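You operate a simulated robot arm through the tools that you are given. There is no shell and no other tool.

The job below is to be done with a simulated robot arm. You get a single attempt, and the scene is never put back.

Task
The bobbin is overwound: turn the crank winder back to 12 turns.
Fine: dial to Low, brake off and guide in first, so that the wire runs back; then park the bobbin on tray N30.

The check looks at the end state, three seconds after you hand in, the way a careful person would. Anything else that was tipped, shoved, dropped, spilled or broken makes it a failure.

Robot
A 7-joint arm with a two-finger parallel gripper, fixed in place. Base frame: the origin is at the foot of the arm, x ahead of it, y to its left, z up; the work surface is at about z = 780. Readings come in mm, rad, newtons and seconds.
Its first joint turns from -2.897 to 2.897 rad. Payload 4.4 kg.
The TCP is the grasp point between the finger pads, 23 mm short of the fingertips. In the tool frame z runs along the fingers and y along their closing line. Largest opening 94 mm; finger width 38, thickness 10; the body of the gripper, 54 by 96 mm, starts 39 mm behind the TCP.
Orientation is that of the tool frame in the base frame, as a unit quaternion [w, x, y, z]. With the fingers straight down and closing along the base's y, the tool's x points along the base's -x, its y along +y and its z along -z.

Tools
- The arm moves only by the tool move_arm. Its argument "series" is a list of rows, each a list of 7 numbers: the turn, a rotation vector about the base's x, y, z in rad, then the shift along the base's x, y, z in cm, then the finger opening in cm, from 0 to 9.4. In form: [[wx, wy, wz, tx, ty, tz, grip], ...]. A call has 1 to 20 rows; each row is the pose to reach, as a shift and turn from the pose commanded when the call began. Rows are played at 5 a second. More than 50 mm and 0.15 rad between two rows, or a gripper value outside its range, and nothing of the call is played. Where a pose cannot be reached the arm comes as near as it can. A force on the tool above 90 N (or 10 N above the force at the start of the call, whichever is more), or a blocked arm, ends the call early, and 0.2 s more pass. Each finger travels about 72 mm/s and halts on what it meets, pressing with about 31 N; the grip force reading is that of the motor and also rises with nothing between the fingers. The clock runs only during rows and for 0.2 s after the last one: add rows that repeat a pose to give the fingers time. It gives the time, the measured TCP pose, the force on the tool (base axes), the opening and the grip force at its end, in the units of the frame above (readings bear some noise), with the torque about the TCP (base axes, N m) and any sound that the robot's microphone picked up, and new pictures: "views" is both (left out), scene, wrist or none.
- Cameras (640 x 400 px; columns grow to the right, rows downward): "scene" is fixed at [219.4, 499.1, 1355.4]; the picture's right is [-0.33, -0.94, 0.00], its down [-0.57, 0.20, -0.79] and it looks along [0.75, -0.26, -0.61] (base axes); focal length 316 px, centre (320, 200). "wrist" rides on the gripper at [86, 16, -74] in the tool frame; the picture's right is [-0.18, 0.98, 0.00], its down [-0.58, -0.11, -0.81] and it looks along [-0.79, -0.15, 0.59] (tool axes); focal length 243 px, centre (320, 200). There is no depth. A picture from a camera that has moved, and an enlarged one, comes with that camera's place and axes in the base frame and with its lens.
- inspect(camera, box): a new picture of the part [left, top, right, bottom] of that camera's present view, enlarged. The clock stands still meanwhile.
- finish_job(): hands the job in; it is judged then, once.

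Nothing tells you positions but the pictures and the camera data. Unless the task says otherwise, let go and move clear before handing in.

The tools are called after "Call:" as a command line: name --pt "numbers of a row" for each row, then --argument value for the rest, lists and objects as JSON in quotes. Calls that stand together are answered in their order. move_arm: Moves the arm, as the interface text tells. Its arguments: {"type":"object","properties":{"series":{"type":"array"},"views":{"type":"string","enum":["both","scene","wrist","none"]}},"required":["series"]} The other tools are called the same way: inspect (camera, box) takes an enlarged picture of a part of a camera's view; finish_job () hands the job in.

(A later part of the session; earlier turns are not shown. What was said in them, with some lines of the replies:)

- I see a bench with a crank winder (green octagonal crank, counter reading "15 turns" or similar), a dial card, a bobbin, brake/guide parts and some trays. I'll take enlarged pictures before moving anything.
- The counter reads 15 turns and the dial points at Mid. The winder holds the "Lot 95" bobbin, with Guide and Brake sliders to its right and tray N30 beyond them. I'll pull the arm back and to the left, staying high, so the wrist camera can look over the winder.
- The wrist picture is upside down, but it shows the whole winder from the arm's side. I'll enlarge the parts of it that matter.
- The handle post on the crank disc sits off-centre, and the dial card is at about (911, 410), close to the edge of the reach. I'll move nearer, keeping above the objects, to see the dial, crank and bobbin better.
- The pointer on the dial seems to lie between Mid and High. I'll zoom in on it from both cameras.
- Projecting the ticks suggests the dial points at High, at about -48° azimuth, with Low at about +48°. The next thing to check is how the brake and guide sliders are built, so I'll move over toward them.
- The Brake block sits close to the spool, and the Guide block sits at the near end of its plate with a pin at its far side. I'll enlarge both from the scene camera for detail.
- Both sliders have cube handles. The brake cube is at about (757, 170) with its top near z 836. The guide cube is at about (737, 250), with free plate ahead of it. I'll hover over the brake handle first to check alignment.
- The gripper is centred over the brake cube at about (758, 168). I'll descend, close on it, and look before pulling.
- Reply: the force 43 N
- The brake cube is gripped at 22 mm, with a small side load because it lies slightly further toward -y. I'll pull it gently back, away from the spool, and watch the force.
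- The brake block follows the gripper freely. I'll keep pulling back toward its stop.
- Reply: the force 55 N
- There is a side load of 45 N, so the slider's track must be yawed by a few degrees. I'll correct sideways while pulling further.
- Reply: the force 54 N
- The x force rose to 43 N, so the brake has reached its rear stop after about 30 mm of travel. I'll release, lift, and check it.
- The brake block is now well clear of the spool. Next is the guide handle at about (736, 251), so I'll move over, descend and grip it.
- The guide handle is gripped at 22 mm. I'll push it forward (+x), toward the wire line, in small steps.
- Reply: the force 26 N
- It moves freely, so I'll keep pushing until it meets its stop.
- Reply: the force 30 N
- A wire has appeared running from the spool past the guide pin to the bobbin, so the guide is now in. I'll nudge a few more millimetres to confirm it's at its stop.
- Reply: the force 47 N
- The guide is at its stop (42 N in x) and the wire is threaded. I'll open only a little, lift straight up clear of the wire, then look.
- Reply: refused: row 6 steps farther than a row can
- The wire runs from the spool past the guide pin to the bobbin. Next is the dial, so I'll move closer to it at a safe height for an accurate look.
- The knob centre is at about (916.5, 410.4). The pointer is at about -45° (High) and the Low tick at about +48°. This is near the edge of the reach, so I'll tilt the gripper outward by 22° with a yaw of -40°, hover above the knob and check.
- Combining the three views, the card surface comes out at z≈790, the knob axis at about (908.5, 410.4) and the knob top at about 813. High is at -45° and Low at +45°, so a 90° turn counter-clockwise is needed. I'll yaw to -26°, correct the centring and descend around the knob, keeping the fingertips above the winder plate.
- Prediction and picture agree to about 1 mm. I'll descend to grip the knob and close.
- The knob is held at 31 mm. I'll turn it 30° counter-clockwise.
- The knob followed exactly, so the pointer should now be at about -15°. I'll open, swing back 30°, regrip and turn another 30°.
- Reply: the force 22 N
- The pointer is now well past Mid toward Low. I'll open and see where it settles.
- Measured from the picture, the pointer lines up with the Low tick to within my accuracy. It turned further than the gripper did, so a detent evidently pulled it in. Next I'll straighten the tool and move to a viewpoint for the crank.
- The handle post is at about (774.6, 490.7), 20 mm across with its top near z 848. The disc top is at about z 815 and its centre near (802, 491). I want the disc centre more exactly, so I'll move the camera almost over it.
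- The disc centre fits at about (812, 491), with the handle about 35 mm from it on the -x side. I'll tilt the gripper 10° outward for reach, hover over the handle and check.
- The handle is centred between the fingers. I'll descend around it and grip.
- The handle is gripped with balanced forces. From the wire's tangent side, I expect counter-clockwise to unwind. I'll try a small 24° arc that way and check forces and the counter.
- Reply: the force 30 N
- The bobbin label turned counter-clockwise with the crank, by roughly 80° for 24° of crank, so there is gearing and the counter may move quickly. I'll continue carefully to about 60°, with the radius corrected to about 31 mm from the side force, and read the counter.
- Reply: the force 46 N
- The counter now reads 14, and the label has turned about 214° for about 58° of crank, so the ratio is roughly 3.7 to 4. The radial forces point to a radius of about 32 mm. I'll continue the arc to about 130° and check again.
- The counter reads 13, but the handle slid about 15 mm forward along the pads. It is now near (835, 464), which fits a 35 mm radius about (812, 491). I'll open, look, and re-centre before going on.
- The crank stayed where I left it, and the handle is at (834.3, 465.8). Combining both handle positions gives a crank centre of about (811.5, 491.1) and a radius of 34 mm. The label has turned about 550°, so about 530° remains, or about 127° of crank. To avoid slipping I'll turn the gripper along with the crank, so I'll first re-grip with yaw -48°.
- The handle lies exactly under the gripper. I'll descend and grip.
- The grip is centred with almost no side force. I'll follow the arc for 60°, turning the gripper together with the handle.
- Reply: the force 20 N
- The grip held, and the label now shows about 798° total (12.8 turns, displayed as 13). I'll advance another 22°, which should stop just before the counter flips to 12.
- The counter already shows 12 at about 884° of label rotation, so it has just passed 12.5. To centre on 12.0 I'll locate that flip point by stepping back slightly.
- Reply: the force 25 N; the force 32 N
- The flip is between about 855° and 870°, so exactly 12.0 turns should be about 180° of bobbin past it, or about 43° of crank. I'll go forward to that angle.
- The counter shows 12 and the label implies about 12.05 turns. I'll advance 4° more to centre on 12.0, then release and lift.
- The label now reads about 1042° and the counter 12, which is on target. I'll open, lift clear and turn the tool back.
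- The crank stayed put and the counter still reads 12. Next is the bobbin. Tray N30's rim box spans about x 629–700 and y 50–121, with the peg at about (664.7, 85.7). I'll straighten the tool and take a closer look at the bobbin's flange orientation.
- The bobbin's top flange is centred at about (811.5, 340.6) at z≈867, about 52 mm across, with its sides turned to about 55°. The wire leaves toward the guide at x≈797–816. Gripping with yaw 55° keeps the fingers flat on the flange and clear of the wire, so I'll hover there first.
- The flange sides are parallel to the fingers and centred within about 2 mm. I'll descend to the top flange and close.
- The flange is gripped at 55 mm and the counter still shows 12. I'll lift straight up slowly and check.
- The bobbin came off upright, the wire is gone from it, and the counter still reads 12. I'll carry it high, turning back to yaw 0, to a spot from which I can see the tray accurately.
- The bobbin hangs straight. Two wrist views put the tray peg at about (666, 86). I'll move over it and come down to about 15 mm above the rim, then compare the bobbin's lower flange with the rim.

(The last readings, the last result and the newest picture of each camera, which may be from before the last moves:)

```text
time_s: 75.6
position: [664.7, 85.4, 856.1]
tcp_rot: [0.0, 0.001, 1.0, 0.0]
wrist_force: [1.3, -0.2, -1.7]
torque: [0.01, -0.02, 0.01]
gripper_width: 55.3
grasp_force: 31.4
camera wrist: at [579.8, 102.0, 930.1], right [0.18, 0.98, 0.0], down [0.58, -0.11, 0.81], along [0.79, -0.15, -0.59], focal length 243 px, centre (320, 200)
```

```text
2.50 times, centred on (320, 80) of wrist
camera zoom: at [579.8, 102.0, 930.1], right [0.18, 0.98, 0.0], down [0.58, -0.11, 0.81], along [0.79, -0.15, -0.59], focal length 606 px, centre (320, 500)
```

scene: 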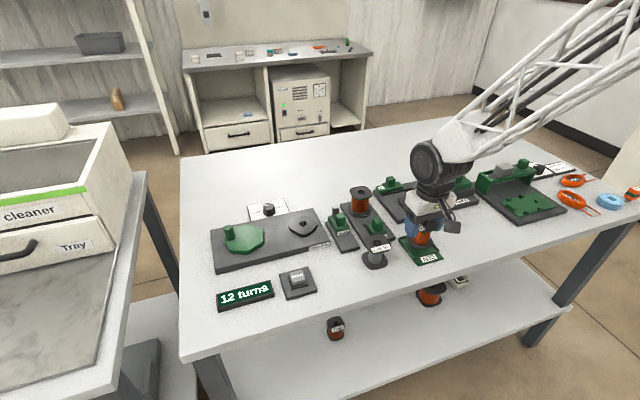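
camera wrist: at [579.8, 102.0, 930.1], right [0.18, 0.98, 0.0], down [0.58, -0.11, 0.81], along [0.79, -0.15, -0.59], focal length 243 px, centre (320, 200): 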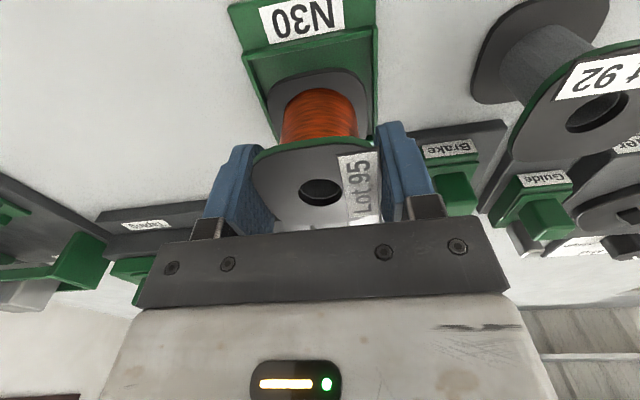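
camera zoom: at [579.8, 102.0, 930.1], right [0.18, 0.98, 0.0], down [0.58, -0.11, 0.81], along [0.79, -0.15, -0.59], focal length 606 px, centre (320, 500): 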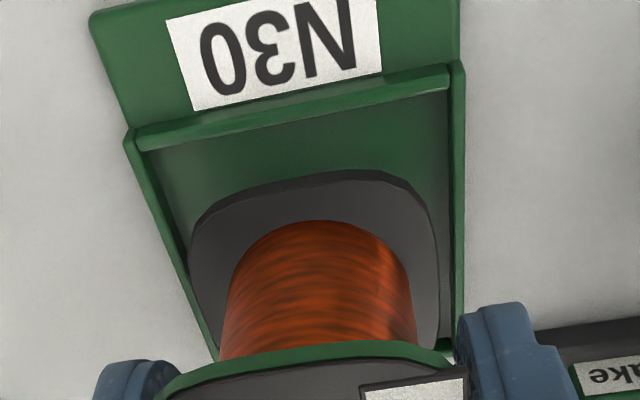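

The inner rim walls are at y≈53–118 and the near wall at x≈632.5, so the tray centre is about (665.3, 85.8). The bobbin is centred over it to within about 1 mm. I'll lower slowly and watch the vertical force.

Call:
move_arm --pt "0 0 0 -0.05 -0.03 -0.3 4" --pt "0 0 0 -0.05 -0.03 -0.6 4" --pt "0 0 0 -0.05 -0.03 -0.9 4" --pt "0 0 0 -0.05 -0.03 -1.2 4" --pt "0 0 0 -0.05 -0.03 -1.2 4" --views "wrist"

Call:
inspect --camera "scene" --box '[370, 200, 470, 270]'

```text
time_s: 76.8
position: [664.6, 84.3, 843.9]
tcp_rot: [0.0, 0.0, 1.0, 0.0]
wrist_force: [-0.1, 0.3, -1.5]
torque: [0.01, 0.01, 0.01]
gripper_width: 55.1
grasp_force: 30.7
camera wrist: at [579.1, 101.8, 918.5], right [0.18, 0.98, 0.0], down [0.58, -0.11, 0.81], along [0.79, -0.15, -0.59], focal length 243 px, centre (320, 200)
```

wrist: 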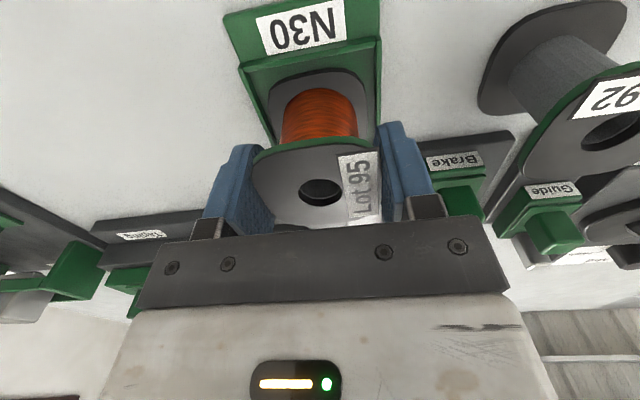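

```text
5.71 times, centred on (420, 235) of scene
camera zoom: at [219.4, 499.1, 1355.4], right [-0.33, -0.94, 0.0], down [-0.57, 0.2, -0.79], along [0.75, -0.26, -0.61], focal length 1804 px, centre (-251, 0)
```

zoom: 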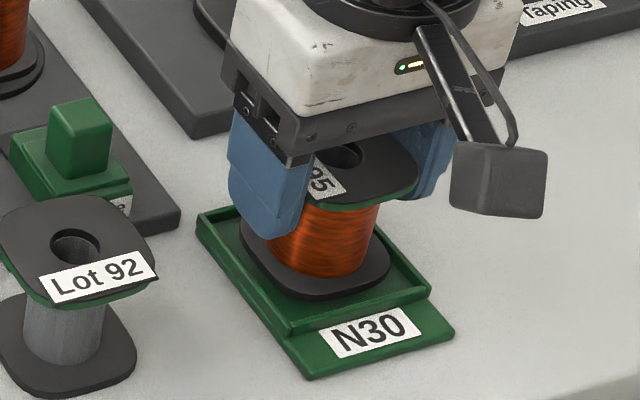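

There's no contact yet and it still looks centred. I'll continue down in 2 mm steps.

Call:
move_arm --pt "0 0 0 0 0 -0.2 4" --pt "0 0 0 0 0 -0.4 4" --pt "0 0 0 0 0 -0.6 4" --pt "0 0 0 0 0 -0.6 4" --views "wrist"

Call:
inspect --camera "scene" --box '[370, 200, 470, 270]'

Call:
inspect --camera "wrist" --box '[200, 0, 440, 160]'

```text
time_s: 77.8
position: [664.1, 85.8, 837.3]
tcp_rot: [0.0, 0.001, 1.0, 0.0]
wrist_force: [-2.2, -0.6, 4.9]
torque: [0.12, 0.1, 0.01]
gripper_width: 55.2
grasp_force: 30.9
camera wrist: at [579.3, 102.1, 912.4], right [0.18, 0.98, 0.0], down [0.58, -0.11, 0.81], along [0.79, -0.15, -0.59], focal length 243 px, centre (320, 200)
```

wrist: 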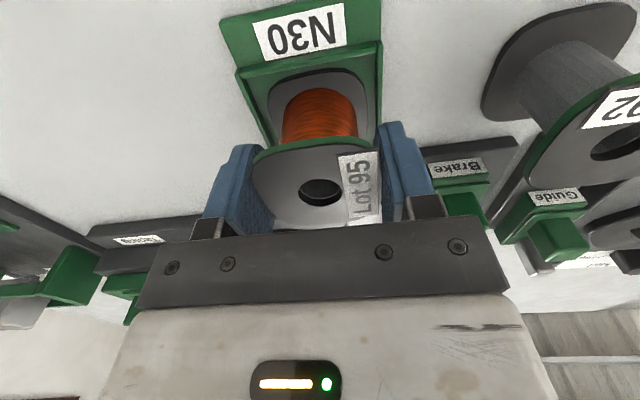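

```text
5.71 times, centred on (420, 235) of scene
camera zoom: at [219.4, 499.1, 1355.4], right [-0.33, -0.94, 0.0], down [-0.57, 0.2, -0.79], along [0.75, -0.26, -0.61], focal length 1804 px, centre (-251, 0)
```

zoom: 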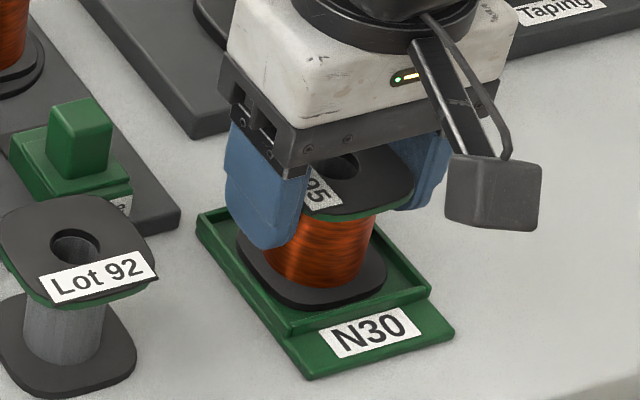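

```text
2.50 times, centred on (320, 80) of wrist
camera zoom: at [579.3, 102.1, 912.4], right [0.18, 0.98, 0.0], down [0.58, -0.11, 0.81], along [0.79, -0.15, -0.59], focal length 606 px, centre (320, 500)
```

zoom: 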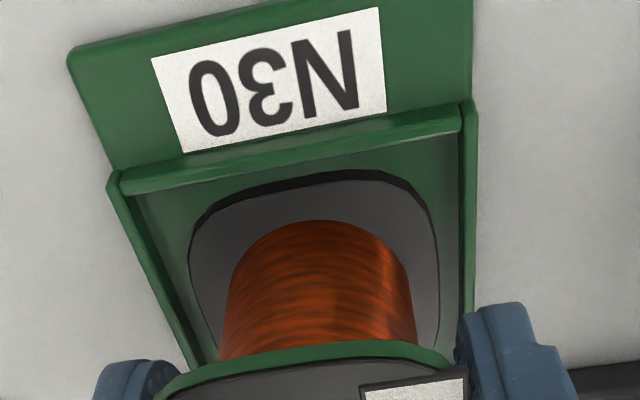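

Call:
move_arm --pt "0 0 0 0 0 -0.1 4" --pt "0 0 0 0 0 -0.1 4" --views "wrist"

Call:
inspect --camera "scene" --box '[390, 215, 450, 260]'

```text
time_s: 78.4
position: [665.8, 85.6, 836.8]
tcp_rot: [0.001, 0.0, 1.0, 0.0]
wrist_force: [-6.8, -7.0, 26.6]
torque: [-0.03, 0.27, 0.04]
gripper_width: 55.2
grasp_force: 30.8
camera wrist: at [579.6, 102.2, 912.1], right [0.18, 0.98, 0.0], down [0.58, -0.11, 0.81], along [0.79, -0.15, -0.59], focal length 243 px, centre (320, 200)
```

wrist: 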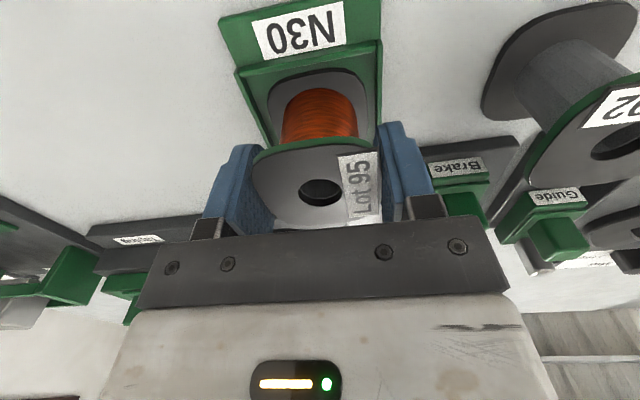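

```text
8.89 times, centred on (420, 238) of scene
camera zoom: at [219.4, 499.1, 1355.4], right [-0.33, -0.94, 0.0], down [-0.57, 0.2, -0.79], along [0.75, -0.26, -0.61], focal length 2807 px, centre (-569, -133)
```

zoom: 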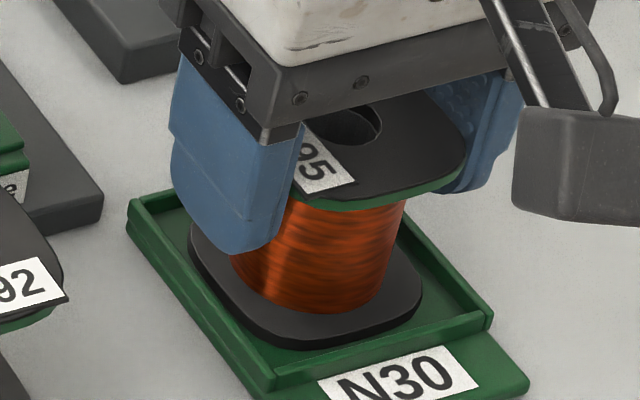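

The force rose to 27 N at the expected floor height (bobbin base ≈787, below the peg top), so the bobbin is seated over the peg. I'll ease the preload, open and check before lifting.

Call:
move_arm --pt "0 0 0 0 0 0.05 4" --pt "0 0 0 0 0 0.05 5.5" --pt "0 0 0 0 0 0.05 7" --pt "0 0 0 0 0 0.05 7.6" --pt "0 0 0 0 0 0.05 7.6" --views "both"

Call:
inspect --camera "scene" --box '[390, 215, 450, 260]'

Call:
inspect --camera "wrist" --box '[200, 20, 440, 230]'

```text
time_s: 79.6
position: [665.4, 86.4, 837.1]
tcp_rot: [-0.001, -0.001, 1.0, 0.0]
wrist_force: [-0.9, -0.4, -0.3]
torque: [-0.02, 0.0, 0.03]
gripper_width: 76.1
grasp_force: 0.1
camera wrist: at [579.4, 102.0, 911.7], right [0.18, 0.98, 0.0], down [0.58, -0.11, 0.81], along [0.79, -0.15, -0.59], focal length 243 px, centre (320, 200)
```

scene: 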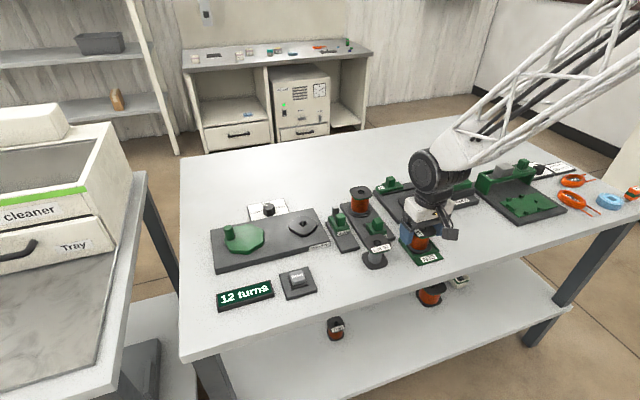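
wrist: 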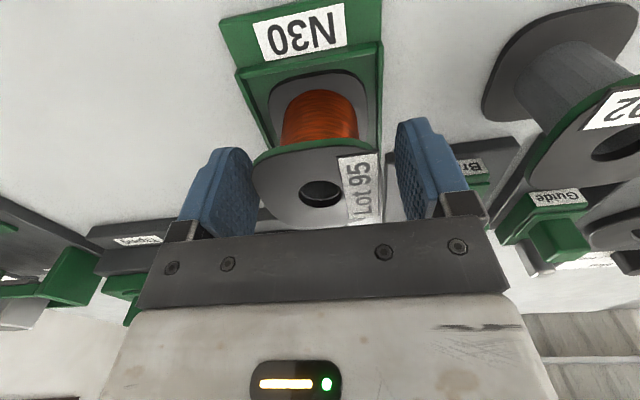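

```text
8.89 times, centred on (420, 238) of scene
camera zoom: at [219.4, 499.1, 1355.4], right [-0.33, -0.94, 0.0], down [-0.57, 0.2, -0.79], along [0.75, -0.26, -0.61], focal length 2807 px, centre (-569, -133)
```

zoom: 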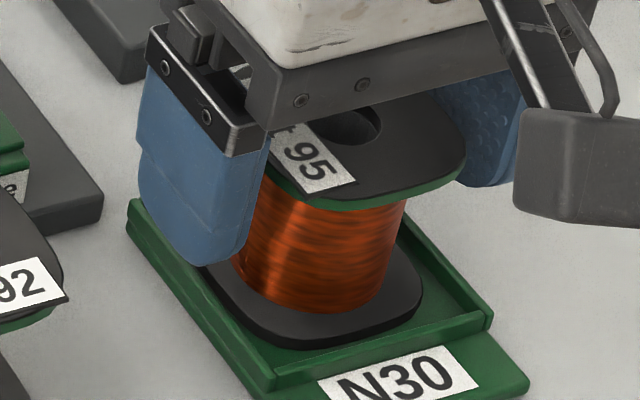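

```text
1.90 times, centred on (320, 125) of wrist
camera zoom: at [579.4, 102.0, 911.7], right [0.18, 0.98, 0.0], down [0.58, -0.11, 0.81], along [0.79, -0.15, -0.59], focal length 462 px, centre (320, 343)
```

zoom: 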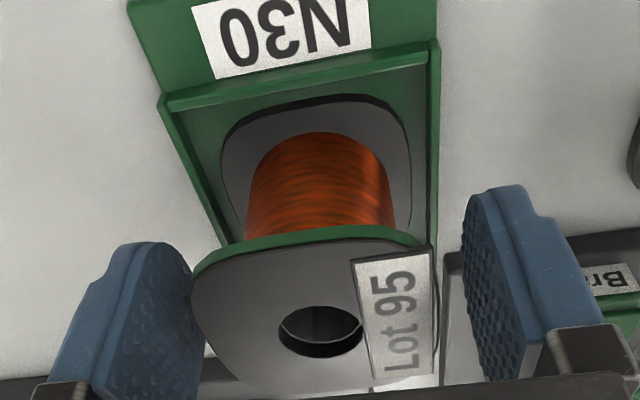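

The bobbin did not shift on release. I'll lift straight up and back off, then inspect everything.

Call:
move_arm --pt "0 0 0 0 0 2 7.6" --pt "0 0 0 0 0 5 7.6" --pt "0 0 0 0 0 9 7.6" --pt "0 0 0 0 0 13 7.6" --pt "0 0 0 -3 1 16 7.6" --pt "0 0 0 -7 2 18 7.6" --pt "0 0 0 -10 3 18 7.6" --pt "0 0 0 -10 3 18 7.6" --views "both"

Call:
inspect --camera "scene" --box '[380, 200, 460, 270]'

Call:
inspect --camera "wrist" --box '[200, 60, 440, 210]'

Call:
inspect --camera "scene" --box '[200, 190, 400, 310]'

```text
time_s: 81.4
position: [564.0, 116.6, 1015.9]
tcp_rot: [0.0, 0.0, 1.0, -0.001]
wrist_force: [0.3, 0.0, -0.1]
torque: [0.02, 0.0, -0.01]
gripper_width: 76.2
grasp_force: 0.1
camera wrist: at [478.8, 132.7, 1091.6], right [0.18, 0.98, 0.0], down [0.58, -0.11, 0.81], along [0.79, -0.15, -0.59], focal length 243 px, centre (320, 200)
```

scene: 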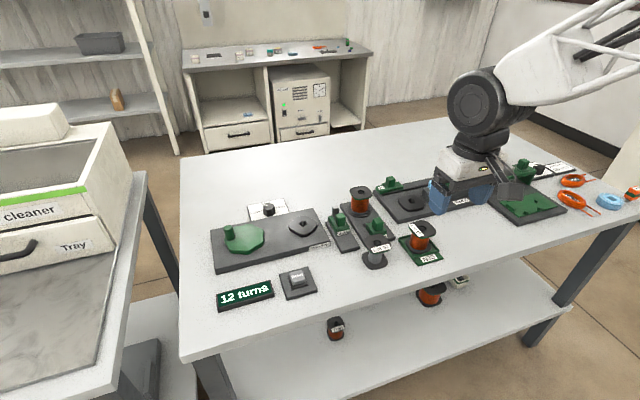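
wrist: 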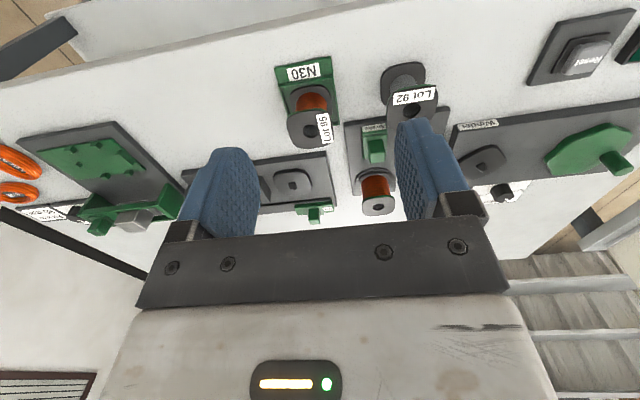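

```text
5.71 times, centred on (420, 235) of scene
camera zoom: at [219.4, 499.1, 1355.4], right [-0.33, -0.94, 0.0], down [-0.57, 0.2, -0.79], along [0.75, -0.26, -0.61], focal length 1804 px, centre (-251, 0)
```

zoom: 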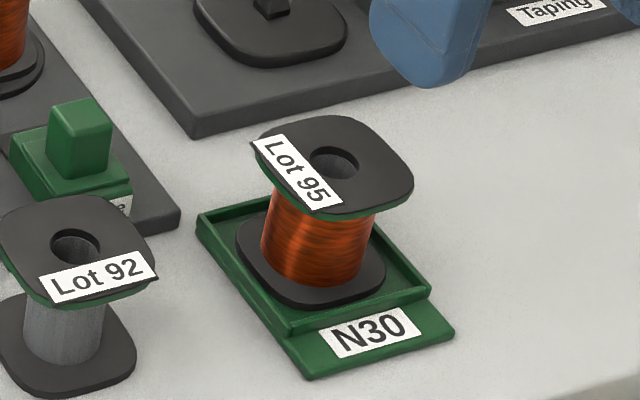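

```text
2.67 times, centred on (320, 135) of wrist
camera zoom: at [478.8, 132.7, 1091.6], right [0.18, 0.98, 0.0], down [0.58, -0.11, 0.81], along [0.79, -0.15, -0.59], focal length 647 px, centre (320, 373)
```

zoom: 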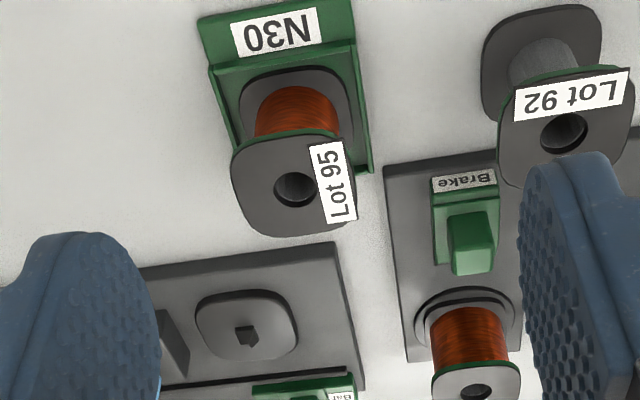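

```text
3.20 times, centred on (300, 250) of scene
camera zoom: at [219.4, 499.1, 1355.4], right [-0.33, -0.94, 0.0], down [-0.57, 0.2, -0.79], along [0.75, -0.26, -0.61], focal length 1010 px, centre (384, 40)
```

zoom: 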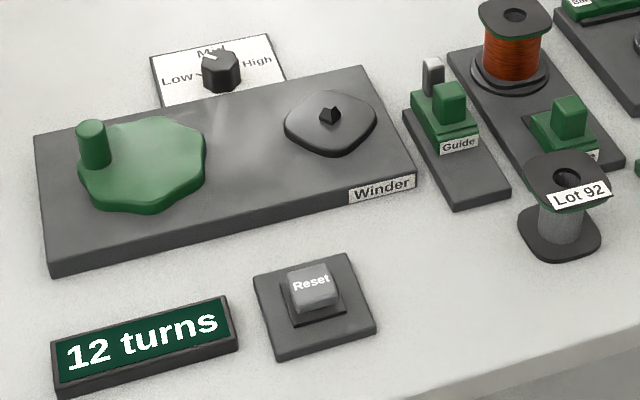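

Everything looks right:
- The dial points to Low, the brake block is clear of the spool, and the guide is fully in.
- The counter reads 12.
- The Lot 95 bobbin stands upright over the peg in tray N30.
- Lot 92 and the other items are undisturbed.
- The gripper is open and well clear.

I'll hand the job in.

Call:
finish_job

```text
The job is handed in.
```

The job is handed in. The counter reads 12 turns, and the Lot 95 bobbin stands upright over the peg in tray N30.

- **Setup:** the dial was on High and is now on Low. The brake is pulled back clear of the spool, and the guide is pushed in to its stop.
- **Turning back:** the bobbin turns about four times per crank turn, so I stopped by watching the counter and the bobbin's label. It is at about 12.0 turns, near the middle of the range the counter shows as 12.
- **Wire:** it ran from the spool past the guide to the bobbin while I cranked. It disappeared when I lifted the bobbin off the winder.

In the last pictures nothing else had been moved or knocked. The gripper is open and clear of everything.
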